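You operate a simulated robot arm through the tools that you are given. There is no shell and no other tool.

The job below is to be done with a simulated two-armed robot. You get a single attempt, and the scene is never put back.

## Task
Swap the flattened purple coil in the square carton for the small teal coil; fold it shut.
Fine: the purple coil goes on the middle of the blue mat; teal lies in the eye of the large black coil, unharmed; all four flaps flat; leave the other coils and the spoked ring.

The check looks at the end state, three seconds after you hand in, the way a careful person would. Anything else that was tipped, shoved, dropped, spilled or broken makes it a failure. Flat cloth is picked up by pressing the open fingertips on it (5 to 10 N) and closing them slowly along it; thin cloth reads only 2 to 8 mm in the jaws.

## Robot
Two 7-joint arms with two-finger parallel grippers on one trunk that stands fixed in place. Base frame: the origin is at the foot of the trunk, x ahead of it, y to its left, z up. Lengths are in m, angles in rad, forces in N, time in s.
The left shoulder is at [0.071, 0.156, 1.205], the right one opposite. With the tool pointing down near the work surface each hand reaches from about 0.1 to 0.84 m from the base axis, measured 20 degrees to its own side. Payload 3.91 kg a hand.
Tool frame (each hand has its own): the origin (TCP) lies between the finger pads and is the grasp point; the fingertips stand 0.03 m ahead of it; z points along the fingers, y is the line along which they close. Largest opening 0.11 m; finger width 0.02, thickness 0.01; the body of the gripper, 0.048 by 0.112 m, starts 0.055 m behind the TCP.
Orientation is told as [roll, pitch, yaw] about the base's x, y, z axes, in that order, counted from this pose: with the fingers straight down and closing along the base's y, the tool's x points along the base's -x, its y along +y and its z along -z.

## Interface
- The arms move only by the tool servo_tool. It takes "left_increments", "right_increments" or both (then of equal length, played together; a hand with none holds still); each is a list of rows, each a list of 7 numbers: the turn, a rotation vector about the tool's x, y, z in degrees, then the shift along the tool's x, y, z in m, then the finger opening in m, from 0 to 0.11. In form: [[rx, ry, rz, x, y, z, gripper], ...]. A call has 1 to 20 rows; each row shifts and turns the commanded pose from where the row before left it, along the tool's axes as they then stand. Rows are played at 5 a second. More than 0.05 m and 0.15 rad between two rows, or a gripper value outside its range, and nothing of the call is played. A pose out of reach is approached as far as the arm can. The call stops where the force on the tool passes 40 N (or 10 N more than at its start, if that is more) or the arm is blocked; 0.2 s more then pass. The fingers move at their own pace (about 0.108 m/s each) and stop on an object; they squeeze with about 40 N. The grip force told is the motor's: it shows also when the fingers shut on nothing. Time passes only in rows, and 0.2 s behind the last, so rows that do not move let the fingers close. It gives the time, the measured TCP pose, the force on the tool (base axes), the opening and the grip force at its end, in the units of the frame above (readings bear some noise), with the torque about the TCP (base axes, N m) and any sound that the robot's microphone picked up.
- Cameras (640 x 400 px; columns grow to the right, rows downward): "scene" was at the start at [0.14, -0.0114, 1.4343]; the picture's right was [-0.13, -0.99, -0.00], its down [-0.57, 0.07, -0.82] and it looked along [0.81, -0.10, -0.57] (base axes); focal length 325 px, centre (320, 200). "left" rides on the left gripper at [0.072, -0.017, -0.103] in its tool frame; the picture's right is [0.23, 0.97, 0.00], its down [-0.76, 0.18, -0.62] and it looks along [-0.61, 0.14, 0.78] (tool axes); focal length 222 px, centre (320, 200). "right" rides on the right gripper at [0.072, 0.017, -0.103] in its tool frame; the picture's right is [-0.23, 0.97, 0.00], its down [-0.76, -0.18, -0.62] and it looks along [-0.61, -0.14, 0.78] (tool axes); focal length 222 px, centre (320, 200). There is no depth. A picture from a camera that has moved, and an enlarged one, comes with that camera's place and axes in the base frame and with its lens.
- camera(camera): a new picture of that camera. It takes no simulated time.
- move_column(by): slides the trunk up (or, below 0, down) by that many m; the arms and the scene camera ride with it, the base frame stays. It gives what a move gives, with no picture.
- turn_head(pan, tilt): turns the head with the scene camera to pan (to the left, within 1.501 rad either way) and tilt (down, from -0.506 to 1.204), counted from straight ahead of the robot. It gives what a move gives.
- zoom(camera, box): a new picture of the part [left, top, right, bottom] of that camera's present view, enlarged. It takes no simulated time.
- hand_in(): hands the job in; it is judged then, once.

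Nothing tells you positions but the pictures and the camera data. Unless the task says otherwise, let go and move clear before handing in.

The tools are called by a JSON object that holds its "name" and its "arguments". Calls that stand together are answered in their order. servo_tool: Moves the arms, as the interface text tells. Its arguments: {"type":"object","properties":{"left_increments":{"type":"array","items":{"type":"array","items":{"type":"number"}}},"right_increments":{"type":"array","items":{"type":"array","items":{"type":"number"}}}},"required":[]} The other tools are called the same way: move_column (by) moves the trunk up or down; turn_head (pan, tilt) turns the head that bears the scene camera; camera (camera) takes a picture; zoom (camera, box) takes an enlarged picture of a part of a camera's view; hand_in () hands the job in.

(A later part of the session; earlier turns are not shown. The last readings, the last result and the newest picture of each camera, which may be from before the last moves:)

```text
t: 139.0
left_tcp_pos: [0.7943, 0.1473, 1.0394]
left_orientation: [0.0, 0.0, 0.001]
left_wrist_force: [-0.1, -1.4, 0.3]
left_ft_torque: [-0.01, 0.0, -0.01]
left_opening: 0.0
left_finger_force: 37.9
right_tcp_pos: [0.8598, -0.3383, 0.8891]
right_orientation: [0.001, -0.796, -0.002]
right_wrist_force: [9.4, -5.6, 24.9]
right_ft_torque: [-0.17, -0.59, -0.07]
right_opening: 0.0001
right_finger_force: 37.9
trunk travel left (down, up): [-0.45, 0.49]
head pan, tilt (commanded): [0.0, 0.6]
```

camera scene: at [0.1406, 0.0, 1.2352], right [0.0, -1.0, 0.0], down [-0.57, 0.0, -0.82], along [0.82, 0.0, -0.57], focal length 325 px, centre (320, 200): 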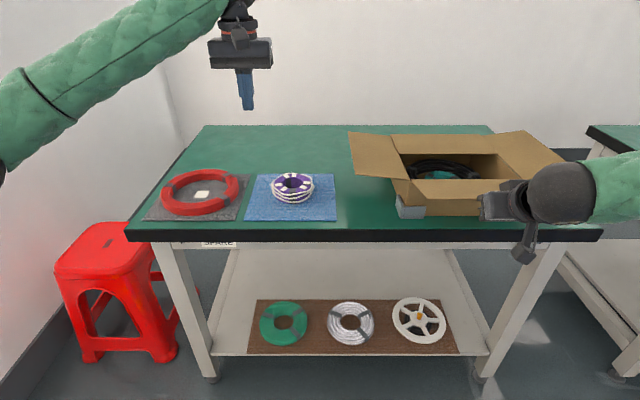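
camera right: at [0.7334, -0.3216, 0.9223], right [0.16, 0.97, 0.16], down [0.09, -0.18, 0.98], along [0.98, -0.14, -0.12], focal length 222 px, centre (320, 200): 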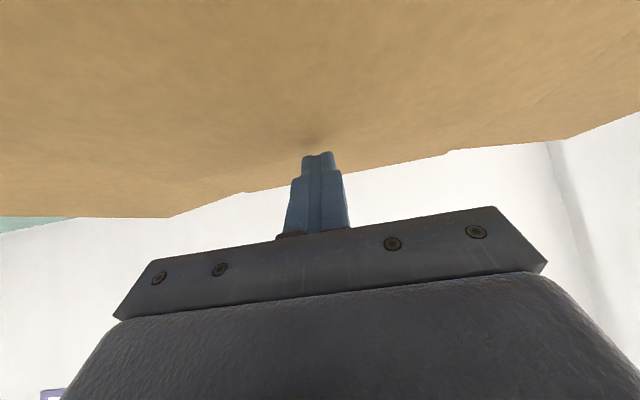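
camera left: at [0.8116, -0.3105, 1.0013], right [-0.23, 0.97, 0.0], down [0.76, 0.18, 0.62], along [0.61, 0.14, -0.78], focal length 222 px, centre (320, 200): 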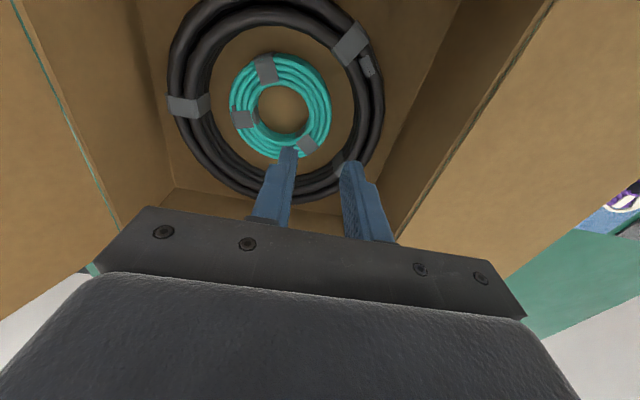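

The front flap has reached its rest at 25 N. I'll lift off and look.

{"name": "servo_tool", "arguments": {"right_increments": [[0, 0, 0, -0.0106, 0, -0.0106, 0.0], [0, 0, 0, -0.0212, 0, -0.0212, 0.0], [0, 0, 0, -0.0283, 0, -0.0283, 0.0], [0, 0, 0, -0.0283, 0, -0.0283, 0.0], [0, 0, 0, -0.0283, 0, -0.0283, 0.0], [0, 0, 0, 0, 0, 0, 0.0]]}}

{"name": "zoom", "arguments": {"camera": "scene", "box": [340, 80, 580, 230]}}

{"name": "camera", "arguments": {"camera": "scene"}}

```text
t: 140.4
left_tcp_pos: [0.7949, 0.1465, 1.0376]
left_orientation: [0.0, 0.003, 0.0]
left_wrist_force: [-0.4, -0.2, 0.0]
left_ft_torque: [0.03, 0.04, -0.02]
left_opening: 0.0003
left_finger_force: 37.5
right_tcp_pos: [0.857, -0.3351, 1.0481]
right_orientation: [0.001, -0.79, -0.003]
right_wrist_force: [0.3, -0.1, -0.5]
right_ft_torque: [-0.01, -0.01, 0.0]
right_opening: 0.0003
right_finger_force: 37.7
trunk travel left (down, up): [-0.45, 0.49]
head pan, tilt (commanded): [0.0, 0.6]
```

```text
2.67 times, centred on (460, 155) of scene
camera zoom: at [0.1417, -0.0002, 1.235], right [0.0, -1.0, 0.0], down [-0.57, 0.0, -0.82], along [0.82, 0.0, -0.57], focal length 866 px, centre (-53, 320)
```

zoom: 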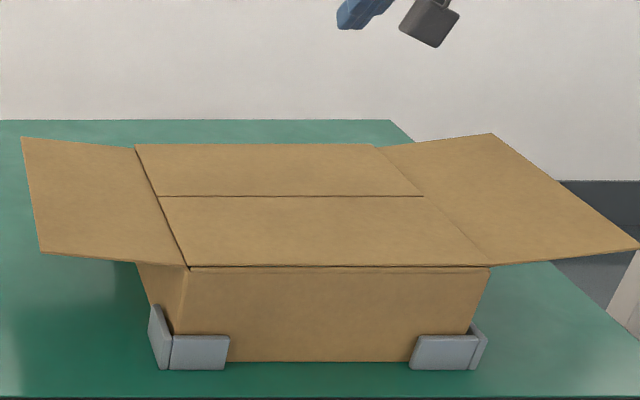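

```text
taken
camera scene: at [0.1417, -0.0002, 1.235], right [0.0, -1.0, 0.0], down [-0.57, 0.0, -0.82], along [0.82, 0.0, -0.57], focal length 325 px, centre (320, 200)
```

scene: 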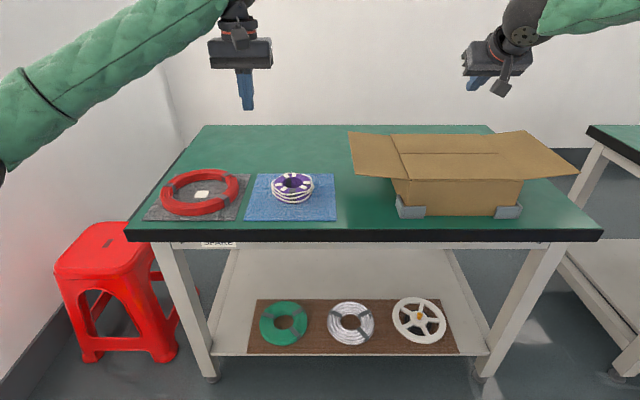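

Front and back flaps are both flat. The right flap hangs nearly horizontal outward, with its edge near y −0.585, z 0.872. I'll bring the right fingertips under its front edge from the robot side.

{"name": "servo_tool", "arguments": {"right_increments": [[0, 0, 0, 0.02254, -0.02313, -0.01935, 0.0], [0, 0, 0, 0.02254, -0.02313, -0.01935, 0.0], [0, 0, 0, 0.02254, -0.02313, -0.01935, 0.0], [0, 0, 0, 0.02254, -0.02313, -0.01935, 0.0], [0, 0, 0, 0.02254, -0.02313, -0.01935, 0.0], [0, 0, 0, 0.02254, -0.02313, -0.01935, 0.0], [0, 0, 0, 0.02254, -0.02313, -0.01935, 0.0], [0, 0, 0, 0.02254, -0.02313, -0.01935, 0.0], [0, 0, 0, 0.0245, -0.0067, 0.0245, 0.0], [0, 0, 0, 0.0245, -0.0067, 0.0245, 0.0], [0, 0, 0, 0.0245, -0.0067, 0.0245, 0.0], [0, 0, 0, 0.0245, -0.0067, 0.0245, 0.0], [0, 0, 0, 0.0245, -0.0067, 0.0245, 0.0], [0, 0, 0, 0.0245, -0.0067, 0.0245, 0.0], [0, 0, 0, 0, 0, 0, 0.0]]}}

{"name": "camera", "arguments": {"camera": "right"}}

{"name": "camera", "arguments": {"camera": "scene"}}

```text
t: 143.6
left_tcp_pos: [0.7947, 0.1466, 1.037]
left_orientation: [0.001, 0.0, -0.001]
left_wrist_force: [0.1, -0.7, 0.4]
left_ft_torque: [-0.01, 0.0, 0.01]
left_opening: 0.0
left_finger_force: 37.5
right_tcp_pos: [0.6228, -0.564, 0.822]
right_orientation: [0.001, -0.79, -0.002]
right_wrist_force: [1.1, 0.2, 0.9]
right_ft_torque: [-0.01, 0.01, 0.0]
right_opening: 0.0
right_finger_force: 37.8
trunk travel left (down, up): [-0.45, 0.49]
head pan, tilt (commanded): [0.0, 0.6]
```

```text
taken
camera right: at [0.4972, -0.5468, 0.8426], right [0.16, 0.97, 0.16], down [0.09, -0.18, 0.98], along [0.98, -0.14, -0.12], focal length 222 px, centre (320, 200)
```

right: 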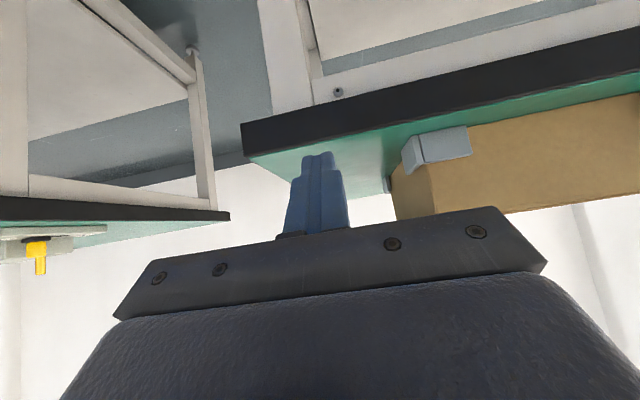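

```text
taken
camera scene: at [0.1406, 0.0003, 1.2352], right [0.0, -1.0, 0.0], down [-0.57, 0.0, -0.82], along [0.82, 0.0, -0.57], focal length 325 px, centre (320, 200)
```

scene: 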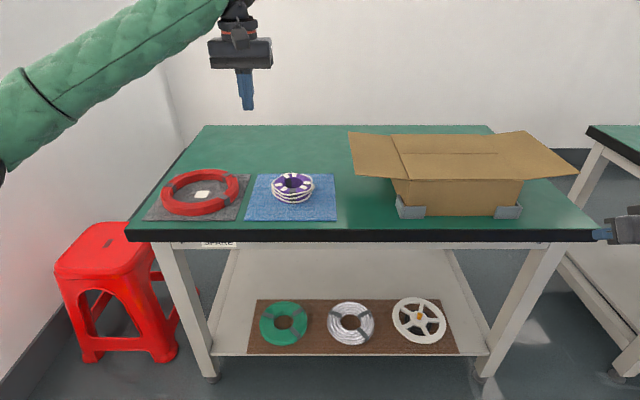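

{"name": "servo_tool", "arguments": {"right_increments": [[0, 0, 0, -0.0229, 0, 0.0229, 0.0], [0, 0, 0, -0.0229, 0, 0.0229, 0.0], [0, 0, 0, -0.0229, 0, 0.0229, 0.0], [0, 0, 0, -0.0229, 0, 0.0229, 0.0], [0, 0, 0, -0.0229, 0, 0.0229, 0.0], [0, 0, 0, 0, 0, 0, 0.0]]}}

{"name": "camera", "arguments": {"camera": "right"}}

{"name": "zoom", "arguments": {"camera": "scene", "box": [440, 80, 640, 240]}}

```text
t: 145.0
left_tcp_pos: [0.7953, 0.1475, 1.037]
left_orientation: [-0.002, -0.001, 0.0]
left_wrist_force: [0.5, 0.8, -0.5]
left_ft_torque: [0.02, -0.03, 0.0]
left_opening: 0.0003
left_finger_force: 37.2
right_tcp_pos: [0.783, -0.5615, 0.8281]
right_orientation: [-0.001, -0.791, 0.0]
right_wrist_force: [0.1, -0.3, -0.1]
right_ft_torque: [-0.01, 0.02, 0.02]
right_opening: 0.0
right_finger_force: 37.9
trunk travel left (down, up): [-0.45, 0.49]
head pan, tilt (commanded): [0.0, 0.6]
```

```text
taken
camera right: at [0.6587, -0.5441, 0.8493], right [0.16, 0.97, 0.16], down [0.09, -0.18, 0.98], along [0.98, -0.14, -0.12], focal length 222 px, centre (320, 200)
```

right: 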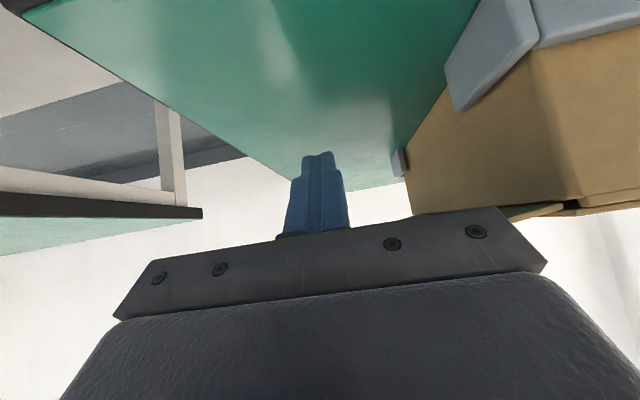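

```text
2.50 times, centred on (540, 160) of scene
camera zoom: at [0.1405, 0.0004, 1.2352], right [0.0, -1.0, 0.0], down [-0.57, 0.0, -0.82], along [0.82, 0.0, -0.57], focal length 812 px, centre (-230, 300)
```

zoom: 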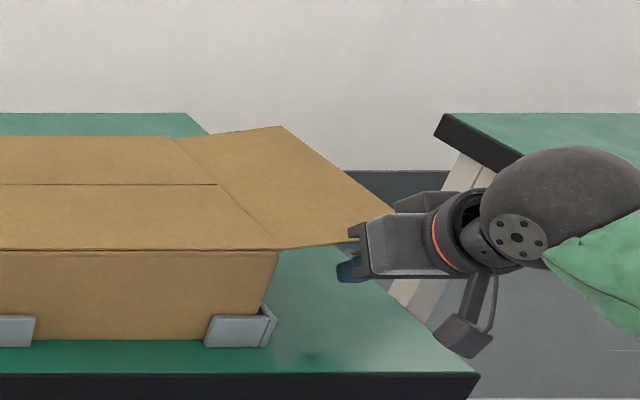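

{"name": "servo_tool", "arguments": {"right_increments": [[0, 0, 0, -0.0124, -0.0015, -0.0124, 0.0], [0, 0, 0, -0.0136, 0.002, -0.0136, 0.0], [0, 0, 0, -0.0136, 0.002, -0.0136, 0.0], [0, 0, 0, -0.0226, 0.018, -0.0226, 0.0], [0, 0, 0, 0, 0, 0, 0.0]]}}

{"name": "camera", "arguments": {"camera": "right"}}

{"name": "zoom", "arguments": {"camera": "scene", "box": [440, 80, 640, 240]}}

```text
t: 146.2
left_tcp_pos: [0.7953, 0.1443, 1.0375]
left_orientation: [0.0, 0.0, -0.001]
left_wrist_force: [0.1, -0.6, 1.0]
left_ft_torque: [0.0, 0.03, -0.02]
left_opening: 0.0
left_finger_force: 38.3
right_tcp_pos: [0.7872, -0.5425, 0.9135]
right_orientation: [0.001, -0.791, -0.001]
right_wrist_force: [-1.1, -1.5, -3.4]
right_ft_torque: [-0.03, -0.11, 0.07]
right_opening: 0.0
right_finger_force: 37.9
trunk travel left (down, up): [-0.45, 0.49]
head pan, tilt (commanded): [0.0, 0.6]
```

```text
taken
camera right: at [0.6626, -0.5258, 0.9343], right [0.16, 0.97, 0.16], down [0.09, -0.18, 0.98], along [0.98, -0.14, -0.12], focal length 222 px, centre (320, 200)
```

right: 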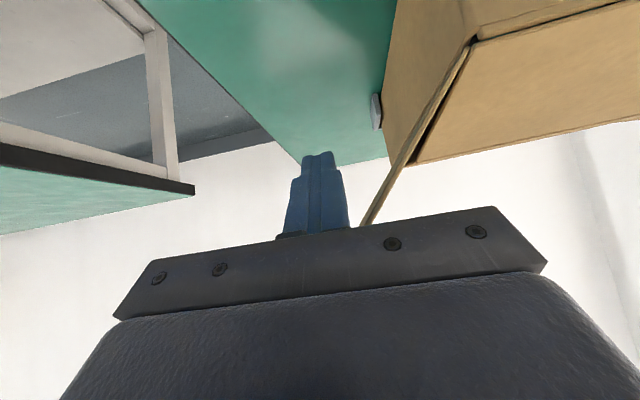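

```text
2.50 times, centred on (540, 160) of scene
camera zoom: at [0.141, -0.0007, 1.2351], right [0.0, -1.0, 0.0], down [-0.57, 0.0, -0.82], along [0.82, 0.0, -0.57], focal length 812 px, centre (-230, 300)
```

zoom: 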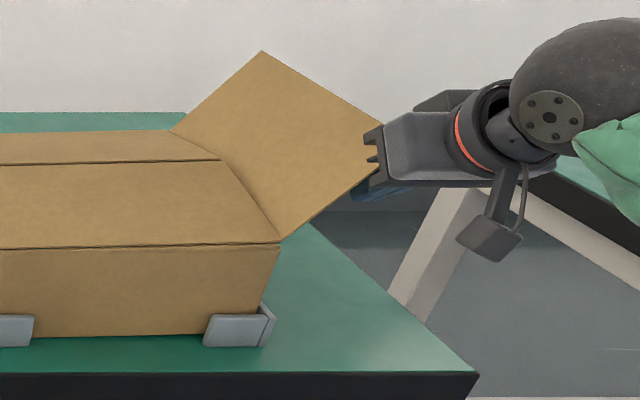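

{"name": "zoom", "arguments": {"camera": "scene", "box": [340, 80, 580, 230]}}

{"name": "camera", "arguments": {"camera": "scene"}}

{"name": "camera", "arguments": {"camera": "left"}}

```text
2.67 times, centred on (460, 155) of scene
camera zoom: at [0.141, -0.0007, 1.2351], right [0.0, -1.0, 0.0], down [-0.57, 0.0, -0.82], along [0.82, 0.0, -0.57], focal length 866 px, centre (-53, 320)
```

zoom: 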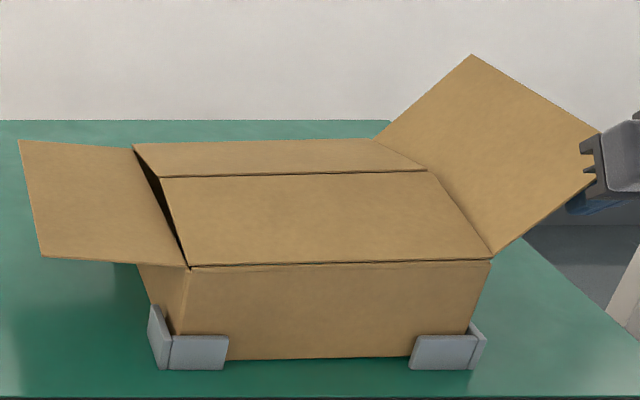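

```text
taken
camera scene: at [0.141, -0.0007, 1.2351], right [0.0, -1.0, 0.0], down [-0.57, 0.0, -0.82], along [0.82, 0.0, -0.57], focal length 325 px, centre (320, 200)
```

scene: 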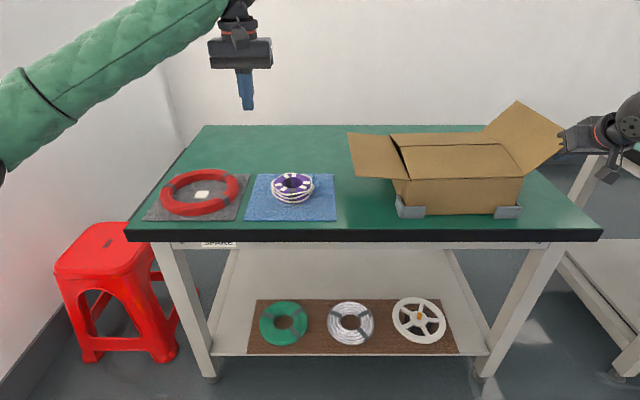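

```text
taken
camera left: at [0.7241, 0.1289, 1.1425], right [-0.23, 0.97, 0.0], down [0.76, 0.18, 0.62], along [0.61, 0.14, -0.78], focal length 222 px, centre (320, 200)
```

left: 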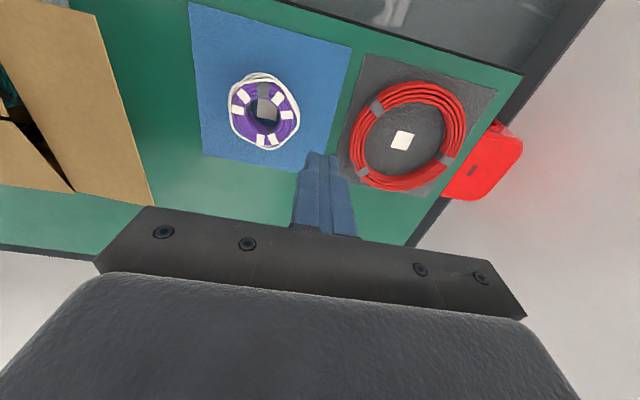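

Raising the right flap is lifting the ends of the front and back flaps, and the box tilted by a few mm. So the front and back flaps are the outer pair, and the left and right flaps must go in first. I'll lower the right hand right away so the box settles.

{"name": "servo_tool", "arguments": {"right_increments": [[0, 0, 0, 0.0071, -0.004, 0.0071, 0.0], [0, 0, 0, 0.0071, -0.004, 0.0071, 0.0], [0, 0, 0, 0, 0, 0, 0.0]]}}

{"name": "zoom", "arguments": {"camera": "scene", "box": [340, 80, 580, 230]}}

```text
t: 147.0
left_tcp_pos: [0.7952, 0.1454, 1.037]
left_orientation: [0.001, -0.001, 0.001]
left_wrist_force: [0.3, -0.2, 0.0]
left_ft_torque: [-0.01, -0.01, 0.02]
left_opening: 0.0001
left_finger_force: 37.9
right_tcp_pos: [0.7869, -0.5507, 0.8943]
right_orientation: [0.001, -0.791, -0.001]
right_wrist_force: [0.0, -0.5, 0.1]
right_ft_torque: [0.02, -0.01, -0.01]
right_opening: 0.0
right_finger_force: 37.9
trunk travel left (down, up): [-0.45, 0.49]
head pan, tilt (commanded): [0.0, 0.6]
```

```text
2.67 times, centred on (460, 155) of scene
camera zoom: at [0.1409, 0.0, 1.2351], right [0.0, -1.0, 0.0], down [-0.57, 0.0, -0.82], along [0.82, 0.0, -0.57], focal length 866 px, centre (-53, 320)
```

zoom: 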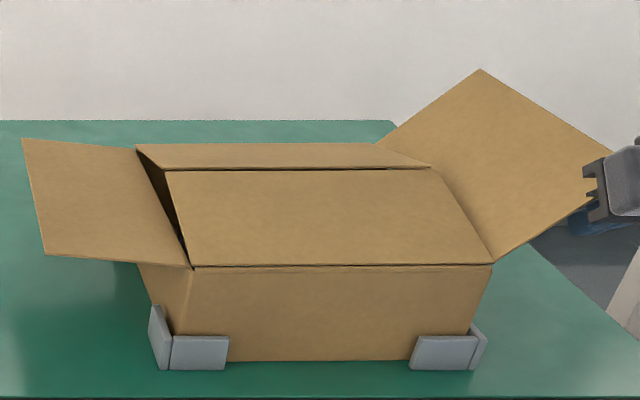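

The box settled back. The front and back flaps are now tilted up about 15° and staying there. I'll reopen them so the side flaps can go in first, starting with the left hand rolled to point right and one finger going under the front flap's left edge.

{"name": "servo_tool", "arguments": {"left_increments": [[7.15, 0, 0, 0, 0, 0, 0.04], [7.15, 0, 0, 0, 0, 0, 0.04], [7.15, 0, 0, 0, 0, 0, 0.04], [7.15, 0, 0, 0, 0, 0, 0.04], [7.15, 0, 0, 0, 0, 0, 0.04], [7.15, 0, 0, 0, 0, 0, 0.04], [7.15, 0, 0, 0, 0, 0, 0.04], [0, 0, 0, 0, 0, 0, 0.04]]}}

{"name": "camera", "arguments": {"camera": "scene"}}

{"name": "camera", "arguments": {"camera": "left"}}

```text
t: 148.8
left_tcp_pos: [0.796, 0.1465, 1.0385]
left_orientation: [-0.874, 0.0, -0.001]
left_wrist_force: [0.1, 0.1, 0.4]
left_ft_torque: [-0.02, 0.0, 0.0]
left_opening: 0.0402
left_finger_force: 0.1
right_tcp_pos: [0.786, -0.5509, 0.8945]
right_orientation: [0.002, -0.791, -0.004]
right_wrist_force: [0.4, 0.8, -0.5]
right_ft_torque: [0.0, 0.0, -0.02]
right_opening: 0.0001
right_finger_force: 37.8
trunk travel left (down, up): [-0.45, 0.49]
head pan, tilt (commanded): [0.0, 0.6]
```

```text
taken
camera scene: at [0.1408, -0.0002, 1.2352], right [0.0, -1.0, 0.0], down [-0.57, 0.0, -0.82], along [0.82, 0.0, -0.57], focal length 325 px, centre (320, 200)
```

scene: 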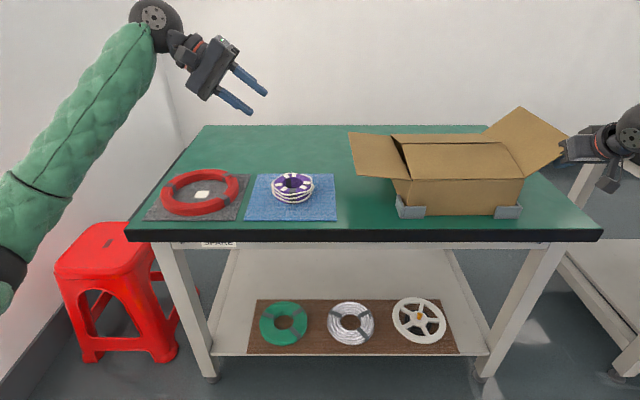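

```text
taken
camera left: at [0.7237, 0.2148, 1.1192], right [-0.23, 0.62, -0.75], down [0.76, 0.59, 0.26], along [0.61, -0.51, -0.61], focal length 222 px, centre (320, 200)
```

left: 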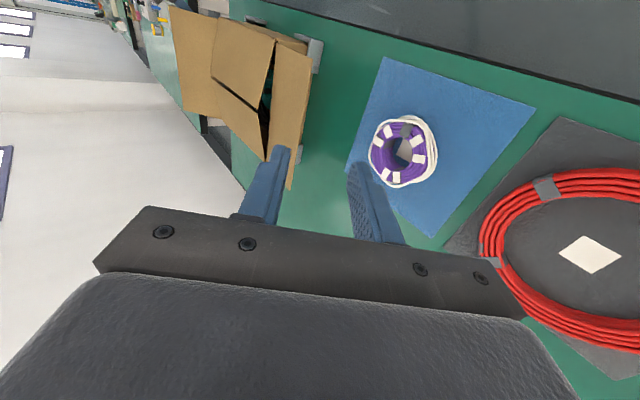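

{"name": "servo_tool", "arguments": {"left_increments": [[0, 0, 0, -0.008, -0.0152, 0.0323, 0.04], [0, 0, 0, -0.008, -0.0152, 0.0323, 0.04], [0, 0, 0, -0.008, -0.0152, 0.0323, 0.04], [0, 0, 0, -0.008, -0.0152, 0.0323, 0.04], [0, 0, 0, -0.008, -0.0152, 0.0323, 0.04], [0, 0, 0, -0.008, -0.0152, 0.0323, 0.04], [0, 0, 0, -0.008, -0.0152, 0.0323, 0.04], [0, 0, 0, -0.008, -0.0152, 0.0323, 0.04], [0, 0, 0, 0, 0, 0, 0.04]]}}

{"name": "camera", "arguments": {"camera": "left"}}

{"name": "zoom", "arguments": {"camera": "scene", "box": [340, 60, 580, 230]}}

```text
t: 150.8
left_tcp_pos: [0.8584, -0.132, 0.9628]
left_orientation: [-0.873, 0.002, 0.0]
left_wrist_force: [-0.5, -0.3, 0.2]
left_ft_torque: [-0.02, -0.01, 0.01]
left_opening: 0.0402
left_finger_force: 0.0
right_tcp_pos: [0.7859, -0.5504, 0.8938]
right_orientation: [0.0, -0.791, 0.0]
right_wrist_force: [0.4, -0.5, 0.1]
right_ft_torque: [0.01, -0.03, 0.0]
right_opening: 0.0
right_finger_force: 37.9
trunk travel left (down, up): [-0.45, 0.49]
head pan, tilt (commanded): [0.0, 0.6]
```

```text
taken
camera left: at [0.7863, -0.063, 1.0436], right [-0.23, 0.63, -0.75], down [0.76, 0.59, 0.26], along [0.61, -0.51, -0.61], focal length 222 px, centre (320, 200)
```

left: 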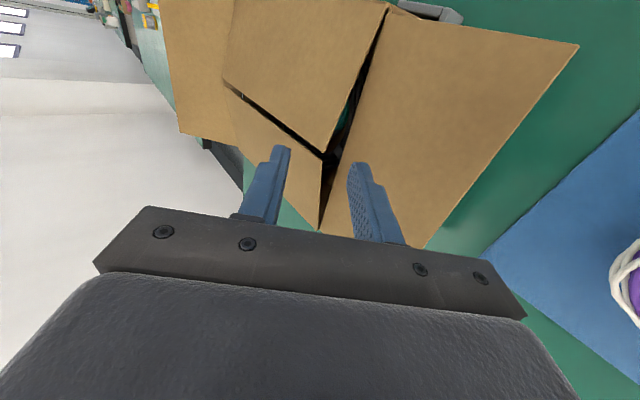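

```text
2.35 times, centred on (460, 145) of scene
camera zoom: at [0.1409, 0.0003, 1.2352], right [0.0, -1.0, 0.0], down [-0.57, 0.0, -0.82], along [0.82, 0.0, -0.57], focal length 764 px, centre (-9, 329)
```

zoom: 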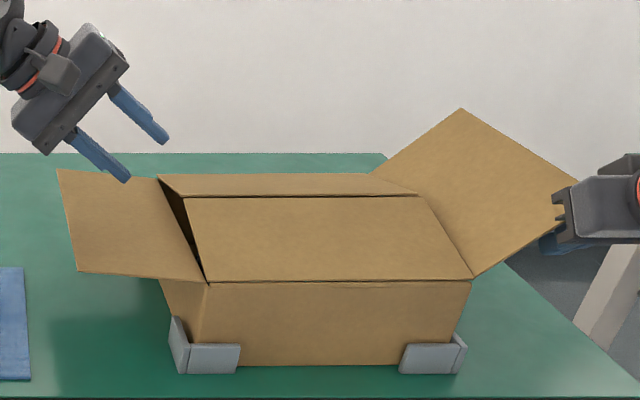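

{"name": "servo_tool", "arguments": {"left_increments": [[0, 0, 0, 0, 0, 0.0268, 0.04], [0, 0, 0, -0.0008, -0.0005, 0.0268, 0.04], [0, 0, 0, -0.0008, -0.0005, 0.0268, 0.04], [0, 0, 0, 0, 0, 0, 0.04]]}}

{"name": "camera", "arguments": {"camera": "left"}}

{"name": "zoom", "arguments": {"camera": "scene", "box": [340, 60, 580, 230]}}

```text
t: 151.8
left_tcp_pos: [0.8611, -0.1908, 0.9158]
left_orientation: [-0.875, 0.001, 0.001]
left_wrist_force: [0.2, 0.1, -0.8]
left_ft_torque: [-0.04, 0.04, 0.02]
left_opening: 0.04
left_finger_force: 0.1
right_tcp_pos: [0.7865, -0.5491, 0.8948]
right_orientation: [0.0, -0.79, -0.002]
right_wrist_force: [-0.6, -0.1, 0.5]
right_ft_torque: [0.04, 0.05, 0.01]
right_opening: 0.0
right_finger_force: 38.3
trunk travel left (down, up): [-0.45, 0.49]
head pan, tilt (commanded): [0.0, 0.6]
```

```text
taken
camera left: at [0.7889, -0.1219, 0.9958], right [-0.23, 0.63, -0.75], down [0.76, 0.59, 0.26], along [0.61, -0.51, -0.61], focal length 222 px, centre (320, 200)
```

left: 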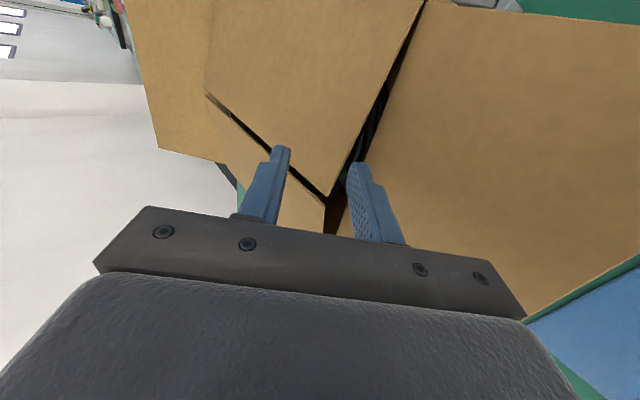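

```text
2.35 times, centred on (460, 145) of scene
camera zoom: at [0.1408, 0.0001, 1.2352], right [0.0, -1.0, 0.0], down [-0.57, 0.0, -0.82], along [0.82, 0.0, -0.57], focal length 764 px, centre (-9, 329)
```

zoom: 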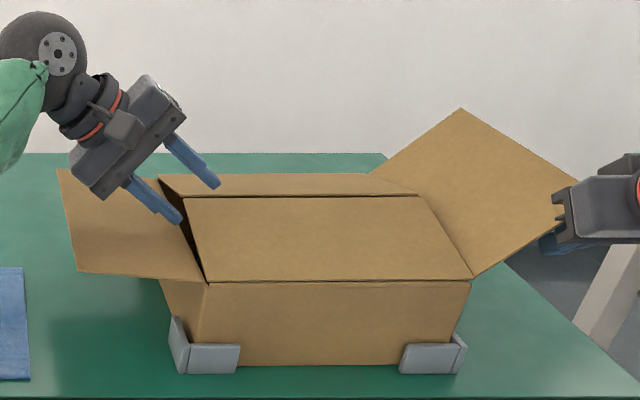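

{"name": "servo_tool", "arguments": {"left_increments": [[0, 0, 0, 0, -0.0005, 0.0153, 0.04], [0, 0, 0, 0, -0.0005, 0.0153, 0.04], [0, 0, 0, 0, 0, 0, 0.04]]}}

{"name": "zoom", "arguments": {"camera": "left", "box": [180, 60, 480, 260]}}

{"name": "zoom", "arguments": {"camera": "scene", "box": [340, 60, 580, 230]}}

```text
t: 152.6
left_tcp_pos: [0.8608, -0.2141, 0.8952]
left_orientation: [-0.874, 0.0, 0.0]
left_wrist_force: [0.5, 0.7, 1.1]
left_ft_torque: [0.02, 0.01, -0.03]
left_opening: 0.04
left_finger_force: 0.1
right_tcp_pos: [0.7866, -0.5506, 0.895]
right_orientation: [0.003, -0.79, -0.001]
right_wrist_force: [-0.6, 0.0, 1.2]
right_ft_torque: [0.01, -0.01, -0.01]
right_opening: 0.0001
right_finger_force: 37.6
trunk travel left (down, up): [-0.45, 0.49]
head pan, tilt (commanded): [0.0, 0.6]
```

```text
2.00 times, centred on (330, 160) of left
camera zoom: at [0.7892, -0.1463, 0.9752], right [-0.23, 0.63, -0.75], down [0.76, 0.59, 0.26], along [0.61, -0.51, -0.61], focal length 444 px, centre (300, 280)
```

zoom: 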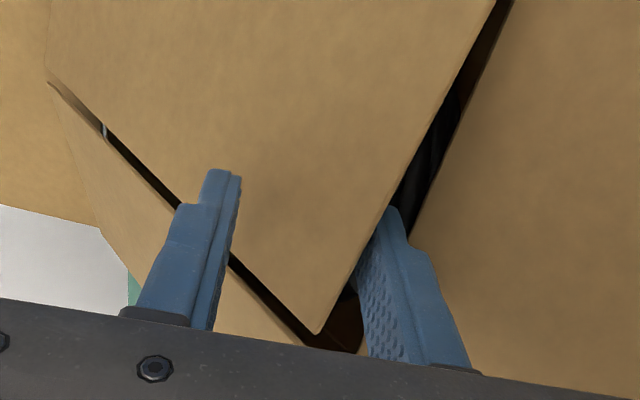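

```text
2.35 times, centred on (460, 145) of scene
camera zoom: at [0.1409, -0.0001, 1.2351], right [0.0, -1.0, 0.0], down [-0.57, 0.0, -0.82], along [0.82, 0.0, -0.57], focal length 764 px, centre (-9, 329)
```

zoom: 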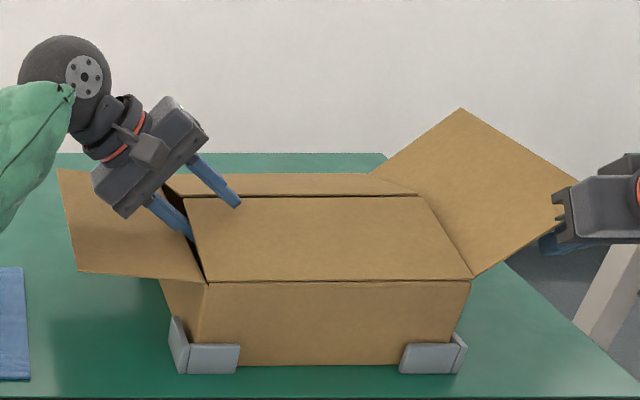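

The lower finger is under the front flap's left edge. I'll lift the flap to about 40° and then withdraw the hand sideways.

{"name": "servo_tool", "arguments": {"left_increments": [[0, 0, 0, 0, -0.0046, -0.0039, 0.04], [0, 0, 0, 0.007, -0.0138, -0.0116, 0.04], [0, 0, 0, 0.012, -0.0127, -0.0106, 0.04], [0, 0, 0, 0, 0, 0, 0.04]]}}

{"name": "zoom", "arguments": {"camera": "left", "box": [180, 60, 480, 260]}}

{"name": "zoom", "arguments": {"camera": "scene", "box": [340, 60, 580, 230]}}

```text
t: 153.6
left_tcp_pos: [0.8418, -0.2145, 0.9364]
left_orientation: [-0.872, 0.001, -0.001]
left_wrist_force: [-2.4, -0.3, -0.5]
left_ft_torque: [-0.3, -0.2, -0.37]
left_opening: 0.0422
left_finger_force: 10.7
right_tcp_pos: [0.7867, -0.5505, 0.8945]
right_orientation: [0.0, -0.792, -0.002]
right_wrist_force: [0.7, -0.7, -0.3]
right_ft_torque: [0.02, 0.01, 0.02]
right_opening: 0.0001
right_finger_force: 37.8
trunk travel left (down, up): [-0.45, 0.49]
head pan, tilt (commanded): [0.0, 0.6]
```

```text
2.00 times, centred on (330, 160) of left
camera zoom: at [0.77, -0.1452, 1.0167], right [-0.23, 0.63, -0.75], down [0.76, 0.59, 0.26], along [0.61, -0.51, -0.61], focal length 444 px, centre (300, 280)
```

zoom: 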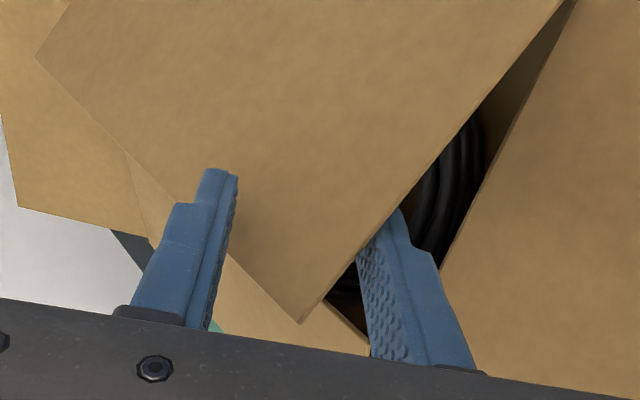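

```text
2.35 times, centred on (460, 145) of scene
camera zoom: at [0.1413, 0.0, 1.235], right [0.0, -1.0, 0.0], down [-0.57, 0.0, -0.82], along [0.82, 0.0, -0.57], focal length 764 px, centre (-9, 329)
```

zoom: 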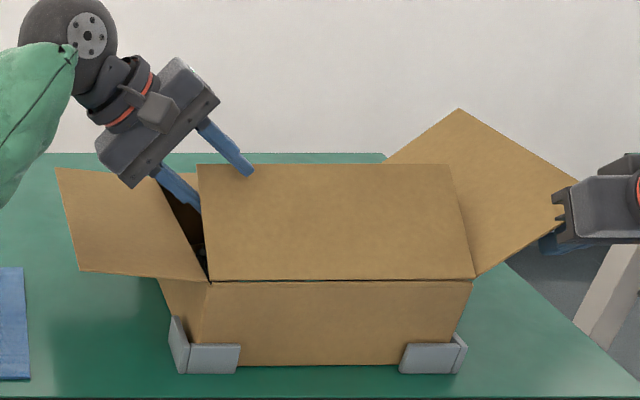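

{"name": "servo_tool", "arguments": {"left_increments": [[0, 0, 0, 0, 0, 0, 0.055], [0, 0, 0, 0, 0, -0.02, 0.055], [0, 0, 0, 0, 0, -0.03, 0.055], [0, 0, 0, 0, 0, -0.03, 0.055], [0, 0, 0, 0, 0, 0, 0.0], [0, 0, 0, 0, 0, 0, 0.0]]}}

{"name": "camera", "arguments": {"camera": "left"}}

{"name": "zoom", "arguments": {"camera": "scene", "box": [340, 60, 580, 230]}}

```text
t: 155.0
left_tcp_pos: [0.841, -0.1528, 0.9878]
left_orientation: [-0.873, -0.001, 0.0]
left_wrist_force: [-0.3, 0.1, 0.2]
left_ft_torque: [0.04, 0.0, -0.01]
left_opening: 0.0001
left_finger_force: 37.3
right_tcp_pos: [0.7864, -0.5505, 0.8961]
right_orientation: [0.001, -0.792, -0.003]
right_wrist_force: [-0.6, -0.1, 0.2]
right_ft_torque: [0.03, -0.01, 0.01]
right_opening: 0.0
right_finger_force: 37.5
trunk travel left (down, up): [-0.45, 0.49]
head pan, tilt (commanded): [0.0, 0.6]
```

```text
taken
camera left: at [0.7688, -0.0838, 1.0678], right [-0.23, 0.63, -0.75], down [0.76, 0.59, 0.26], along [0.61, -0.51, -0.61], focal length 222 px, centre (320, 200)
```

left: 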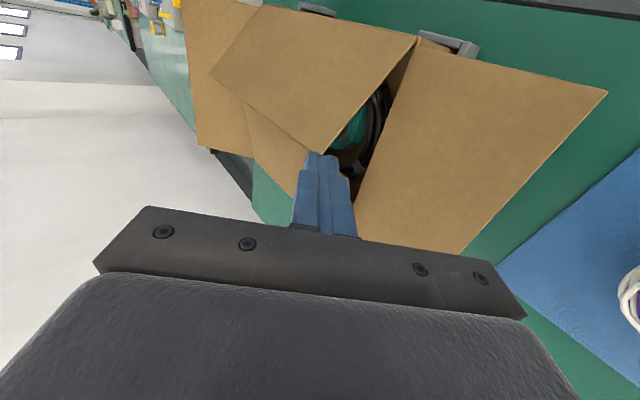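

```text
2.35 times, centred on (460, 145) of scene
camera zoom: at [0.1409, 0.0, 1.2351], right [0.0, -1.0, 0.0], down [-0.57, 0.0, -0.82], along [0.82, 0.0, -0.57], focal length 764 px, centre (-9, 329)
```

zoom: 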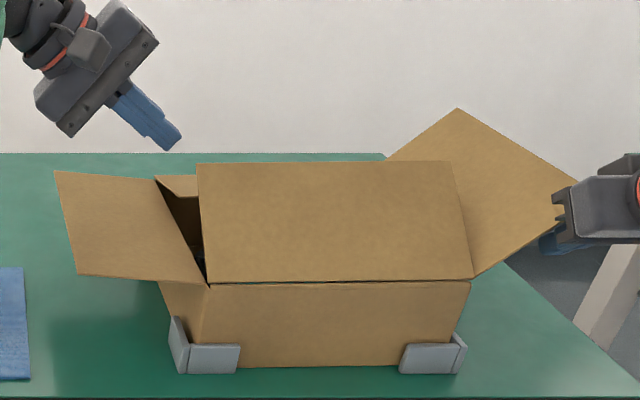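

The front flap stays at about 40°. Now I'll put the closed fingers behind it and push it open toward the robot.

{"name": "servo_tool", "arguments": {"left_increments": [[0, 0, 0, -0.031, 0.023, 0.0193, 0.0], [0, 0, 0, 0, 0, 0.03, 0.0], [0, 0, 0, 0, 0, 0.03, 0.0], [0, 0, 0, 0, 0, 0.03, 0.0], [0, 0, 0, 0, 0, 0, 0.0]]}}

{"name": "camera", "arguments": {"camera": "left"}}

{"name": "zoom", "arguments": {"camera": "scene", "box": [340, 60, 580, 230]}}

```text
t: 156.2
left_tcp_pos: [0.8753, -0.2231, 0.8992]
left_orientation: [-0.872, 0.001, 0.0]
left_wrist_force: [0.2, -0.2, 0.0]
left_ft_torque: [0.02, 0.0, 0.0]
left_opening: 0.0
left_finger_force: 36.9
right_tcp_pos: [0.7868, -0.5503, 0.8943]
right_orientation: [-0.001, -0.792, -0.002]
right_wrist_force: [0.3, 0.4, -0.5]
right_ft_torque: [0.02, -0.01, 0.0]
right_opening: 0.0002
right_finger_force: 37.8
trunk travel left (down, up): [-0.45, 0.49]
head pan, tilt (commanded): [0.0, 0.6]
```

```text
taken
camera left: at [0.8037, -0.1551, 0.9799], right [-0.23, 0.63, -0.75], down [0.76, 0.59, 0.26], along [0.61, -0.51, -0.61], focal length 222 px, centre (320, 200)
```

left: 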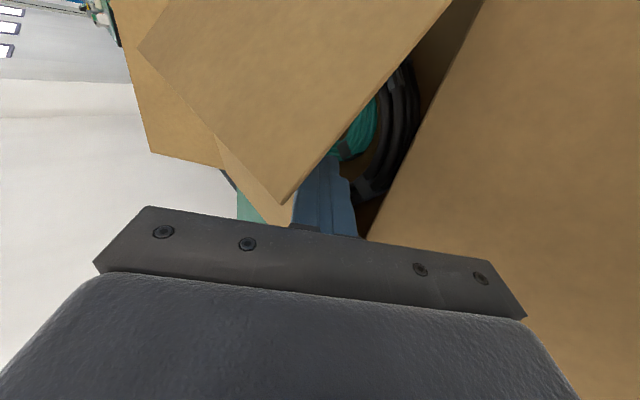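

```text
2.35 times, centred on (460, 145) of scene
camera zoom: at [0.1409, 0.0, 1.2352], right [0.0, -1.0, 0.0], down [-0.57, 0.0, -0.82], along [0.82, 0.0, -0.57], focal length 764 px, centre (-9, 329)
```

zoom: 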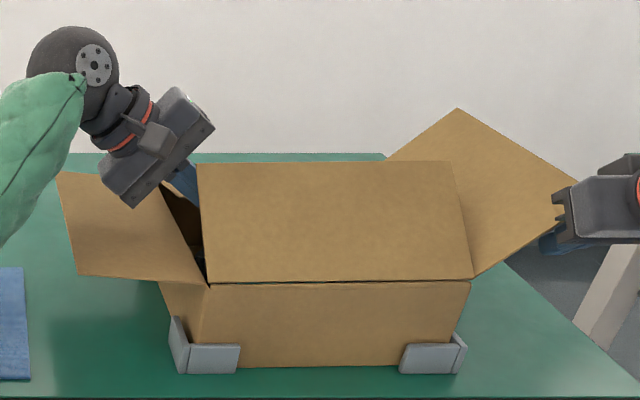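

{"name": "servo_tool", "arguments": {"left_increments": [[0, 0, 0, 0.017, -0.0084, -0.0071, 0.0], [0, 0, 0, 0.0237, -0.02, -0.0167, 0.0], [0, 0, 0, 0.0313, -0.0123, -0.0103, 0.0], [0, 0, 0, 0.0346, -0.0037, -0.0031, 0.0], [0, 0, 0, 0.0344, 0.006, 0.005, 0.0], [0, 0, 0, 0, 0, 0, 0.0]]}}

{"name": "camera", "arguments": {"camera": "left"}}

{"name": "zoom", "arguments": {"camera": "scene", "box": [340, 60, 580, 230]}}

```text
t: 157.6
left_tcp_pos: [0.7337, -0.2234, 0.9494]
left_orientation: [-0.874, 0.001, 0.002]
left_wrist_force: [0.0, 1.1, 0.2]
left_ft_torque: [0.01, -0.01, -0.03]
left_opening: 0.0001
left_finger_force: 37.9
right_tcp_pos: [0.7871, -0.5499, 0.8949]
right_orientation: [0.0, -0.791, -0.002]
right_wrist_force: [0.2, 0.3, -0.2]
right_ft_torque: [0.0, -0.01, -0.04]
right_opening: 0.0001
right_finger_force: 37.5
trunk travel left (down, up): [-0.45, 0.49]
head pan, tilt (commanded): [0.0, 0.6]
```

```text
taken
camera left: at [0.6626, -0.155, 1.029], right [-0.23, 0.63, -0.75], down [0.76, 0.59, 0.26], along [0.61, -0.51, -0.61], focal length 222 px, centre (320, 200)
```

left: 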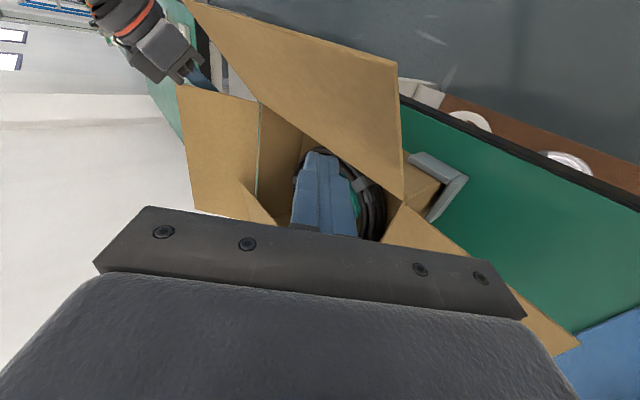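

```text
2.35 times, centred on (460, 145) of scene
camera zoom: at [0.141, -0.0003, 1.2351], right [0.0, -1.0, 0.0], down [-0.57, 0.0, -0.82], along [0.82, 0.0, -0.57], focal length 764 px, centre (-9, 329)
```

zoom: 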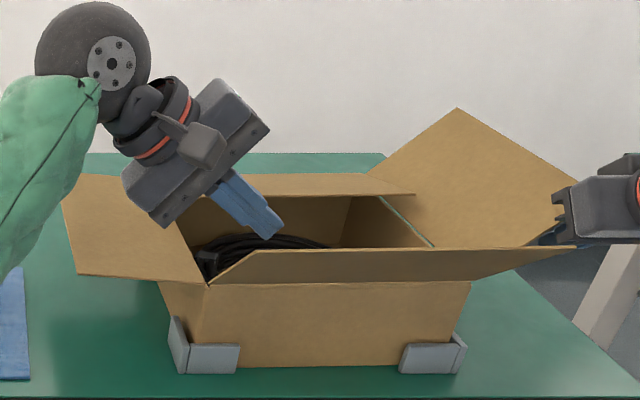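

The front flap is open again. I'll do the same to the back flap, first lifting its left edge with the left hand.

{"name": "servo_tool", "arguments": {"left_increments": [[0, 0, 0, 0, 0, -0.03, 0.0], [0, 0, 0, 0, 0, -0.03, 0.0], [0, 0, 0, 0, 0, -0.03, 0.04], [0, 0, 0, -0.042, 0, 0, 0.04], [0, 0, 0, -0.042, 0, 0, 0.04], [0, 0, 0, -0.042, 0, 0, 0.04], [0, 0, 0, -0.042, 0, 0, 0.04], [0, 0, 0, -0.0433, 0, 0, 0.04], [0, 0, 0, 0, 0.0235, 0.005, 0.04], [0, 0, 0, 0, 0.0235, 0.005, 0.04], [0, 0, 0, 0, 0, 0, 0.04]]}}

{"name": "camera", "arguments": {"camera": "left"}}

{"name": "zoom", "arguments": {"camera": "scene", "box": [340, 60, 580, 230]}}

```text
t: 160.0
left_tcp_pos: [0.9409, -0.1322, 0.9657]
left_orientation: [-0.874, 0.0, 0.0]
left_wrist_force: [-0.3, 1.2, 0.3]
left_ft_torque: [0.03, 0.0, -0.03]
left_opening: 0.0397
left_finger_force: 0.0
right_tcp_pos: [0.7868, -0.5498, 0.8939]
right_orientation: [0.002, -0.79, -0.002]
right_wrist_force: [0.2, 0.4, -0.5]
right_ft_torque: [0.0, 0.03, -0.01]
right_opening: 0.0
right_finger_force: 37.0
trunk travel left (down, up): [-0.45, 0.49]
head pan, tilt (commanded): [0.0, 0.6]
```

```text
taken
camera left: at [0.8698, -0.0627, 1.0458], right [-0.23, 0.63, -0.75], down [0.76, 0.59, 0.26], along [0.61, -0.51, -0.61], focal length 222 px, centre (320, 200)
```

left: 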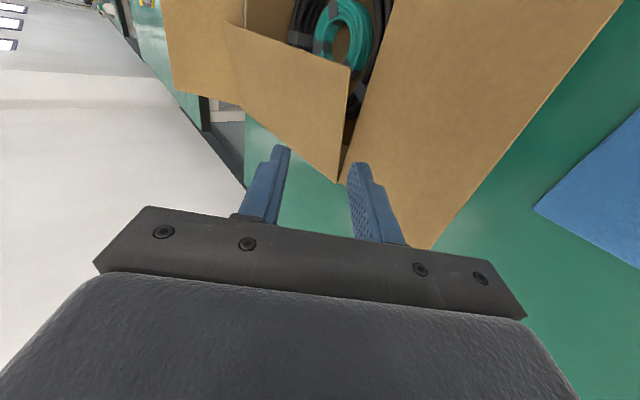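

```text
2.35 times, centred on (460, 145) of scene
camera zoom: at [0.1409, -0.0003, 1.2352], right [0.0, -1.0, 0.0], down [-0.57, 0.0, -0.82], along [0.82, 0.0, -0.57], focal length 764 px, centre (-9, 329)
```

zoom: 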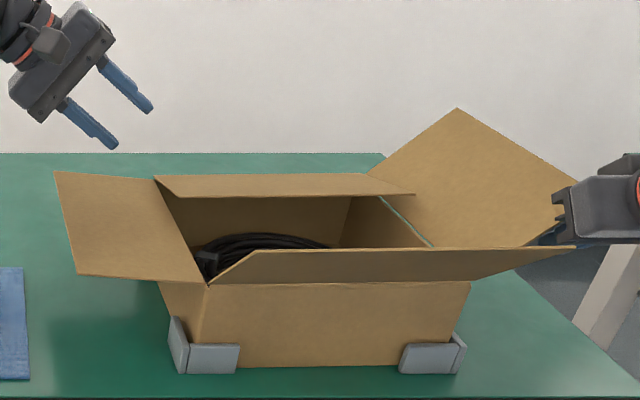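

{"name": "servo_tool", "arguments": {"left_increments": [[0, 0, 0, 0, 0, 0.0268, 0.04], [0, 0, 0, 0, -0.0005, 0.0268, 0.04], [0, 0, 0, 0, -0.0005, 0.0268, 0.04], [0, 0, 0, 0, 0, 0, 0.04]]}}

{"name": "zoom", "arguments": {"camera": "left", "box": [180, 30, 480, 240]}}

```text
t: 161.0
left_tcp_pos: [0.9441, -0.1941, 0.9164]
left_orientation: [-0.871, 0.001, 0.001]
left_wrist_force: [0.3, -0.2, -0.8]
left_ft_torque: [-0.03, 0.01, -0.03]
left_opening: 0.0397
left_finger_force: 0.0
right_tcp_pos: [0.7873, -0.5501, 0.8939]
right_orientation: [0.001, -0.793, 0.0]
right_wrist_force: [-0.4, 0.0, 0.0]
right_ft_torque: [-0.01, 0.01, 0.0]
right_opening: 0.0
right_finger_force: 37.6
trunk travel left (down, up): [-0.45, 0.49]
head pan, tilt (commanded): [0.0, 0.6]
```

```text
1.90 times, centred on (330, 135) of left
camera zoom: at [0.8727, -0.1254, 0.9964], right [-0.23, 0.63, -0.75], down [0.76, 0.59, 0.26], along [0.61, -0.51, -0.61], focal length 423 px, centre (301, 324)
```

zoom: 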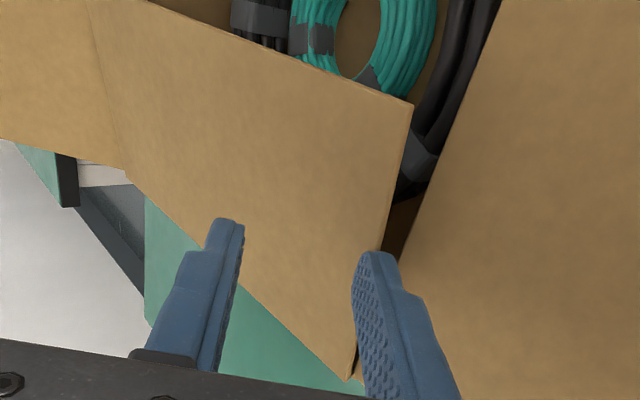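

{"name": "servo_tool", "arguments": {"left_increments": [[0, 0, 0, 0.02, 0, 0, 0.04], [0, 0, 0, 0, 0, 0, 0.04]]}}

{"name": "zoom", "arguments": {"camera": "left", "box": [180, 30, 480, 240]}}

```text
t: 161.6
left_tcp_pos: [0.9226, -0.1941, 0.9145]
left_orientation: [-0.874, 0.002, -0.001]
left_wrist_force: [0.5, 0.6, 0.0]
left_ft_torque: [0.02, -0.01, -0.01]
left_opening: 0.0401
left_finger_force: 0.1
right_tcp_pos: [0.7863, -0.5514, 0.8938]
right_orientation: [0.004, -0.79, -0.002]
right_wrist_force: [0.5, -0.2, 0.5]
right_ft_torque: [0.03, -0.02, 0.05]
right_opening: 0.0
right_finger_force: 37.6
trunk travel left (down, up): [-0.45, 0.49]
head pan, tilt (commanded): [0.0, 0.6]
```

```text
1.90 times, centred on (330, 135) of left
camera zoom: at [0.8509, -0.1255, 0.9954], right [-0.23, 0.63, -0.75], down [0.76, 0.59, 0.26], along [0.61, -0.51, -0.61], focal length 423 px, centre (301, 324)
```

zoom: 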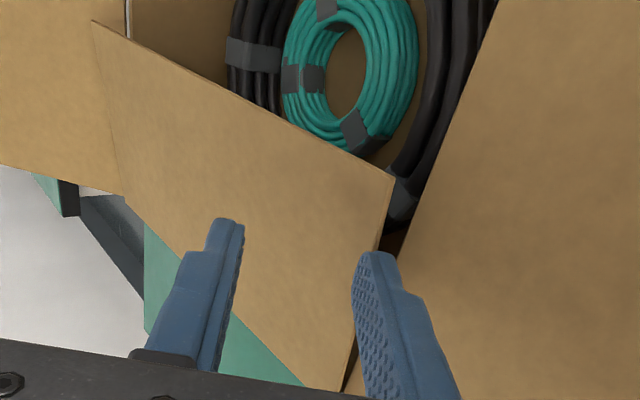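

{"name": "servo_tool", "arguments": {"left_increments": [[0, 0, 0, 0, 0.001, 0.01, 0.04], [0, 0, 0, 0, 0.0005, 0.01, 0.04], [0, 0, 0, 0, 0, 0.0105, 0.04], [0, 0, 0, 0, 0, 0, 0.04]]}}

{"name": "zoom", "arguments": {"camera": "left", "box": [180, 30, 480, 240]}}

```text
t: 162.2
left_tcp_pos: [0.9264, -0.2013, 0.9031]
left_orientation: [-0.87, -0.001, 0.008]
left_wrist_force: [6.6, 21.2, 4.4]
left_ft_torque: [0.87, -0.22, -0.17]
left_opening: 0.0459
left_finger_force: 5.7
right_tcp_pos: [0.7859, -0.5516, 0.8949]
right_orientation: [0.0, -0.79, 0.0]
right_wrist_force: [-5.7, -2.9, -0.7]
right_ft_torque: [0.09, -0.19, 0.14]
right_opening: 0.0002
right_finger_force: 37.7
trunk travel left (down, up): [-0.45, 0.49]
head pan, tilt (commanded): [0.0, 0.6]
stopped in row 3 (left hand): the force on the tool passed its limit at 49 N (the readings are from after the stop); the commanded pose is now the measured one
```

```text
1.90 times, centred on (330, 135) of left
camera zoom: at [0.8539, -0.1329, 0.9841], right [-0.23, 0.63, -0.75], down [0.76, 0.6, 0.27], along [0.61, -0.5, -0.61], focal length 423 px, centre (301, 324)
```

zoom: 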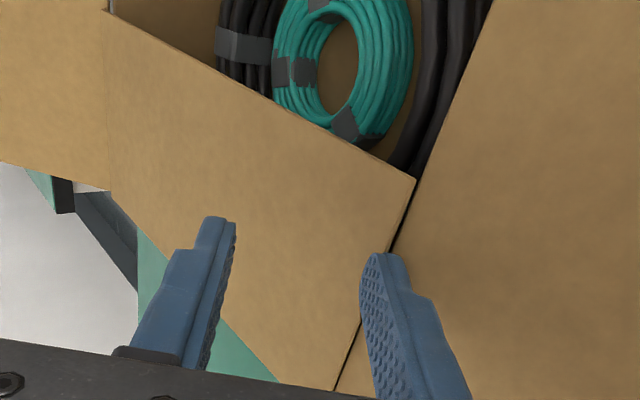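

The left finger pressed on the back flap's edge instead of sliding under it and stopped at the force limit. I'll back the hand off and check the box and flap.

{"name": "servo_tool", "arguments": {"left_increments": [[0, 0, 0, 0, 0, -0.01, 0.04], [0, 0, 0, 0, 0, -0.02, 0.04], [0, 0, 0, 0, 0, -0.03, 0.04], [0, 0, 0, 0, 0, -0.03, 0.04], [0, 0, 0, 0, 0, 0, 0.04]]}}

{"name": "zoom", "arguments": {"camera": "scene", "box": [340, 60, 580, 230]}}

{"name": "camera", "arguments": {"camera": "left"}}

{"name": "camera", "arguments": {"camera": "right"}}

```text
t: 163.4
left_tcp_pos: [0.9216, -0.1362, 0.9597]
left_orientation: [-0.874, 0.0, 0.002]
left_wrist_force: [0.2, 0.0, -0.3]
left_ft_torque: [0.0, 0.04, -0.01]
left_opening: 0.04
left_finger_force: 0.0
right_tcp_pos: [0.7865, -0.5519, 0.8934]
right_orientation: [-0.001, -0.791, -0.002]
right_wrist_force: [0.0, -0.9, -0.4]
right_ft_torque: [0.0, -0.05, 0.0]
right_opening: 0.0
right_finger_force: 38.0
trunk travel left (down, up): [-0.45, 0.49]
head pan, tilt (commanded): [0.0, 0.6]
```

```text
2.35 times, centred on (460, 145) of scene
camera zoom: at [0.1411, -0.0004, 1.2351], right [0.0, -1.0, 0.0], down [-0.57, 0.0, -0.82], along [0.82, 0.0, -0.57], focal length 764 px, centre (-9, 329)
```

zoom: 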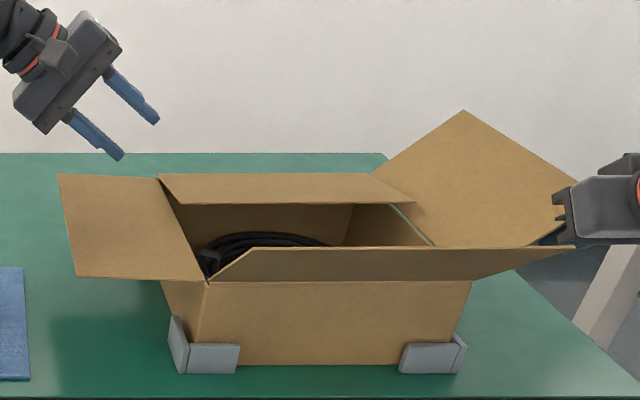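

```text
taken
camera left: at [0.8514, -0.0675, 1.0401], right [-0.23, 0.63, -0.75], down [0.76, 0.59, 0.27], along [0.61, -0.51, -0.61], focal length 222 px, centre (320, 200)
```

left: 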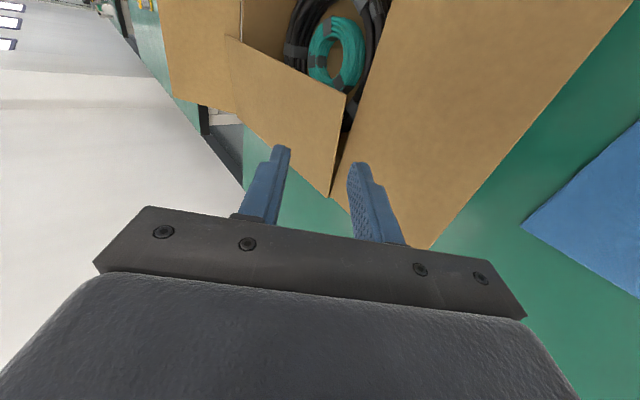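

```text
taken
camera right: at [0.6612, -0.5347, 0.9151], right [0.16, 0.97, 0.16], down [0.09, -0.18, 0.98], along [0.98, -0.14, -0.12], focal length 222 px, centre (320, 200)
```

right: 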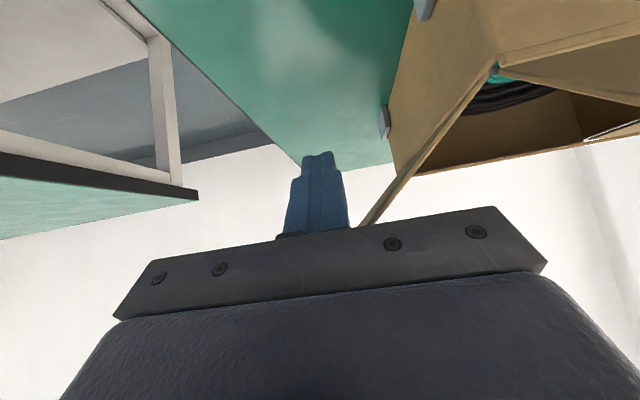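

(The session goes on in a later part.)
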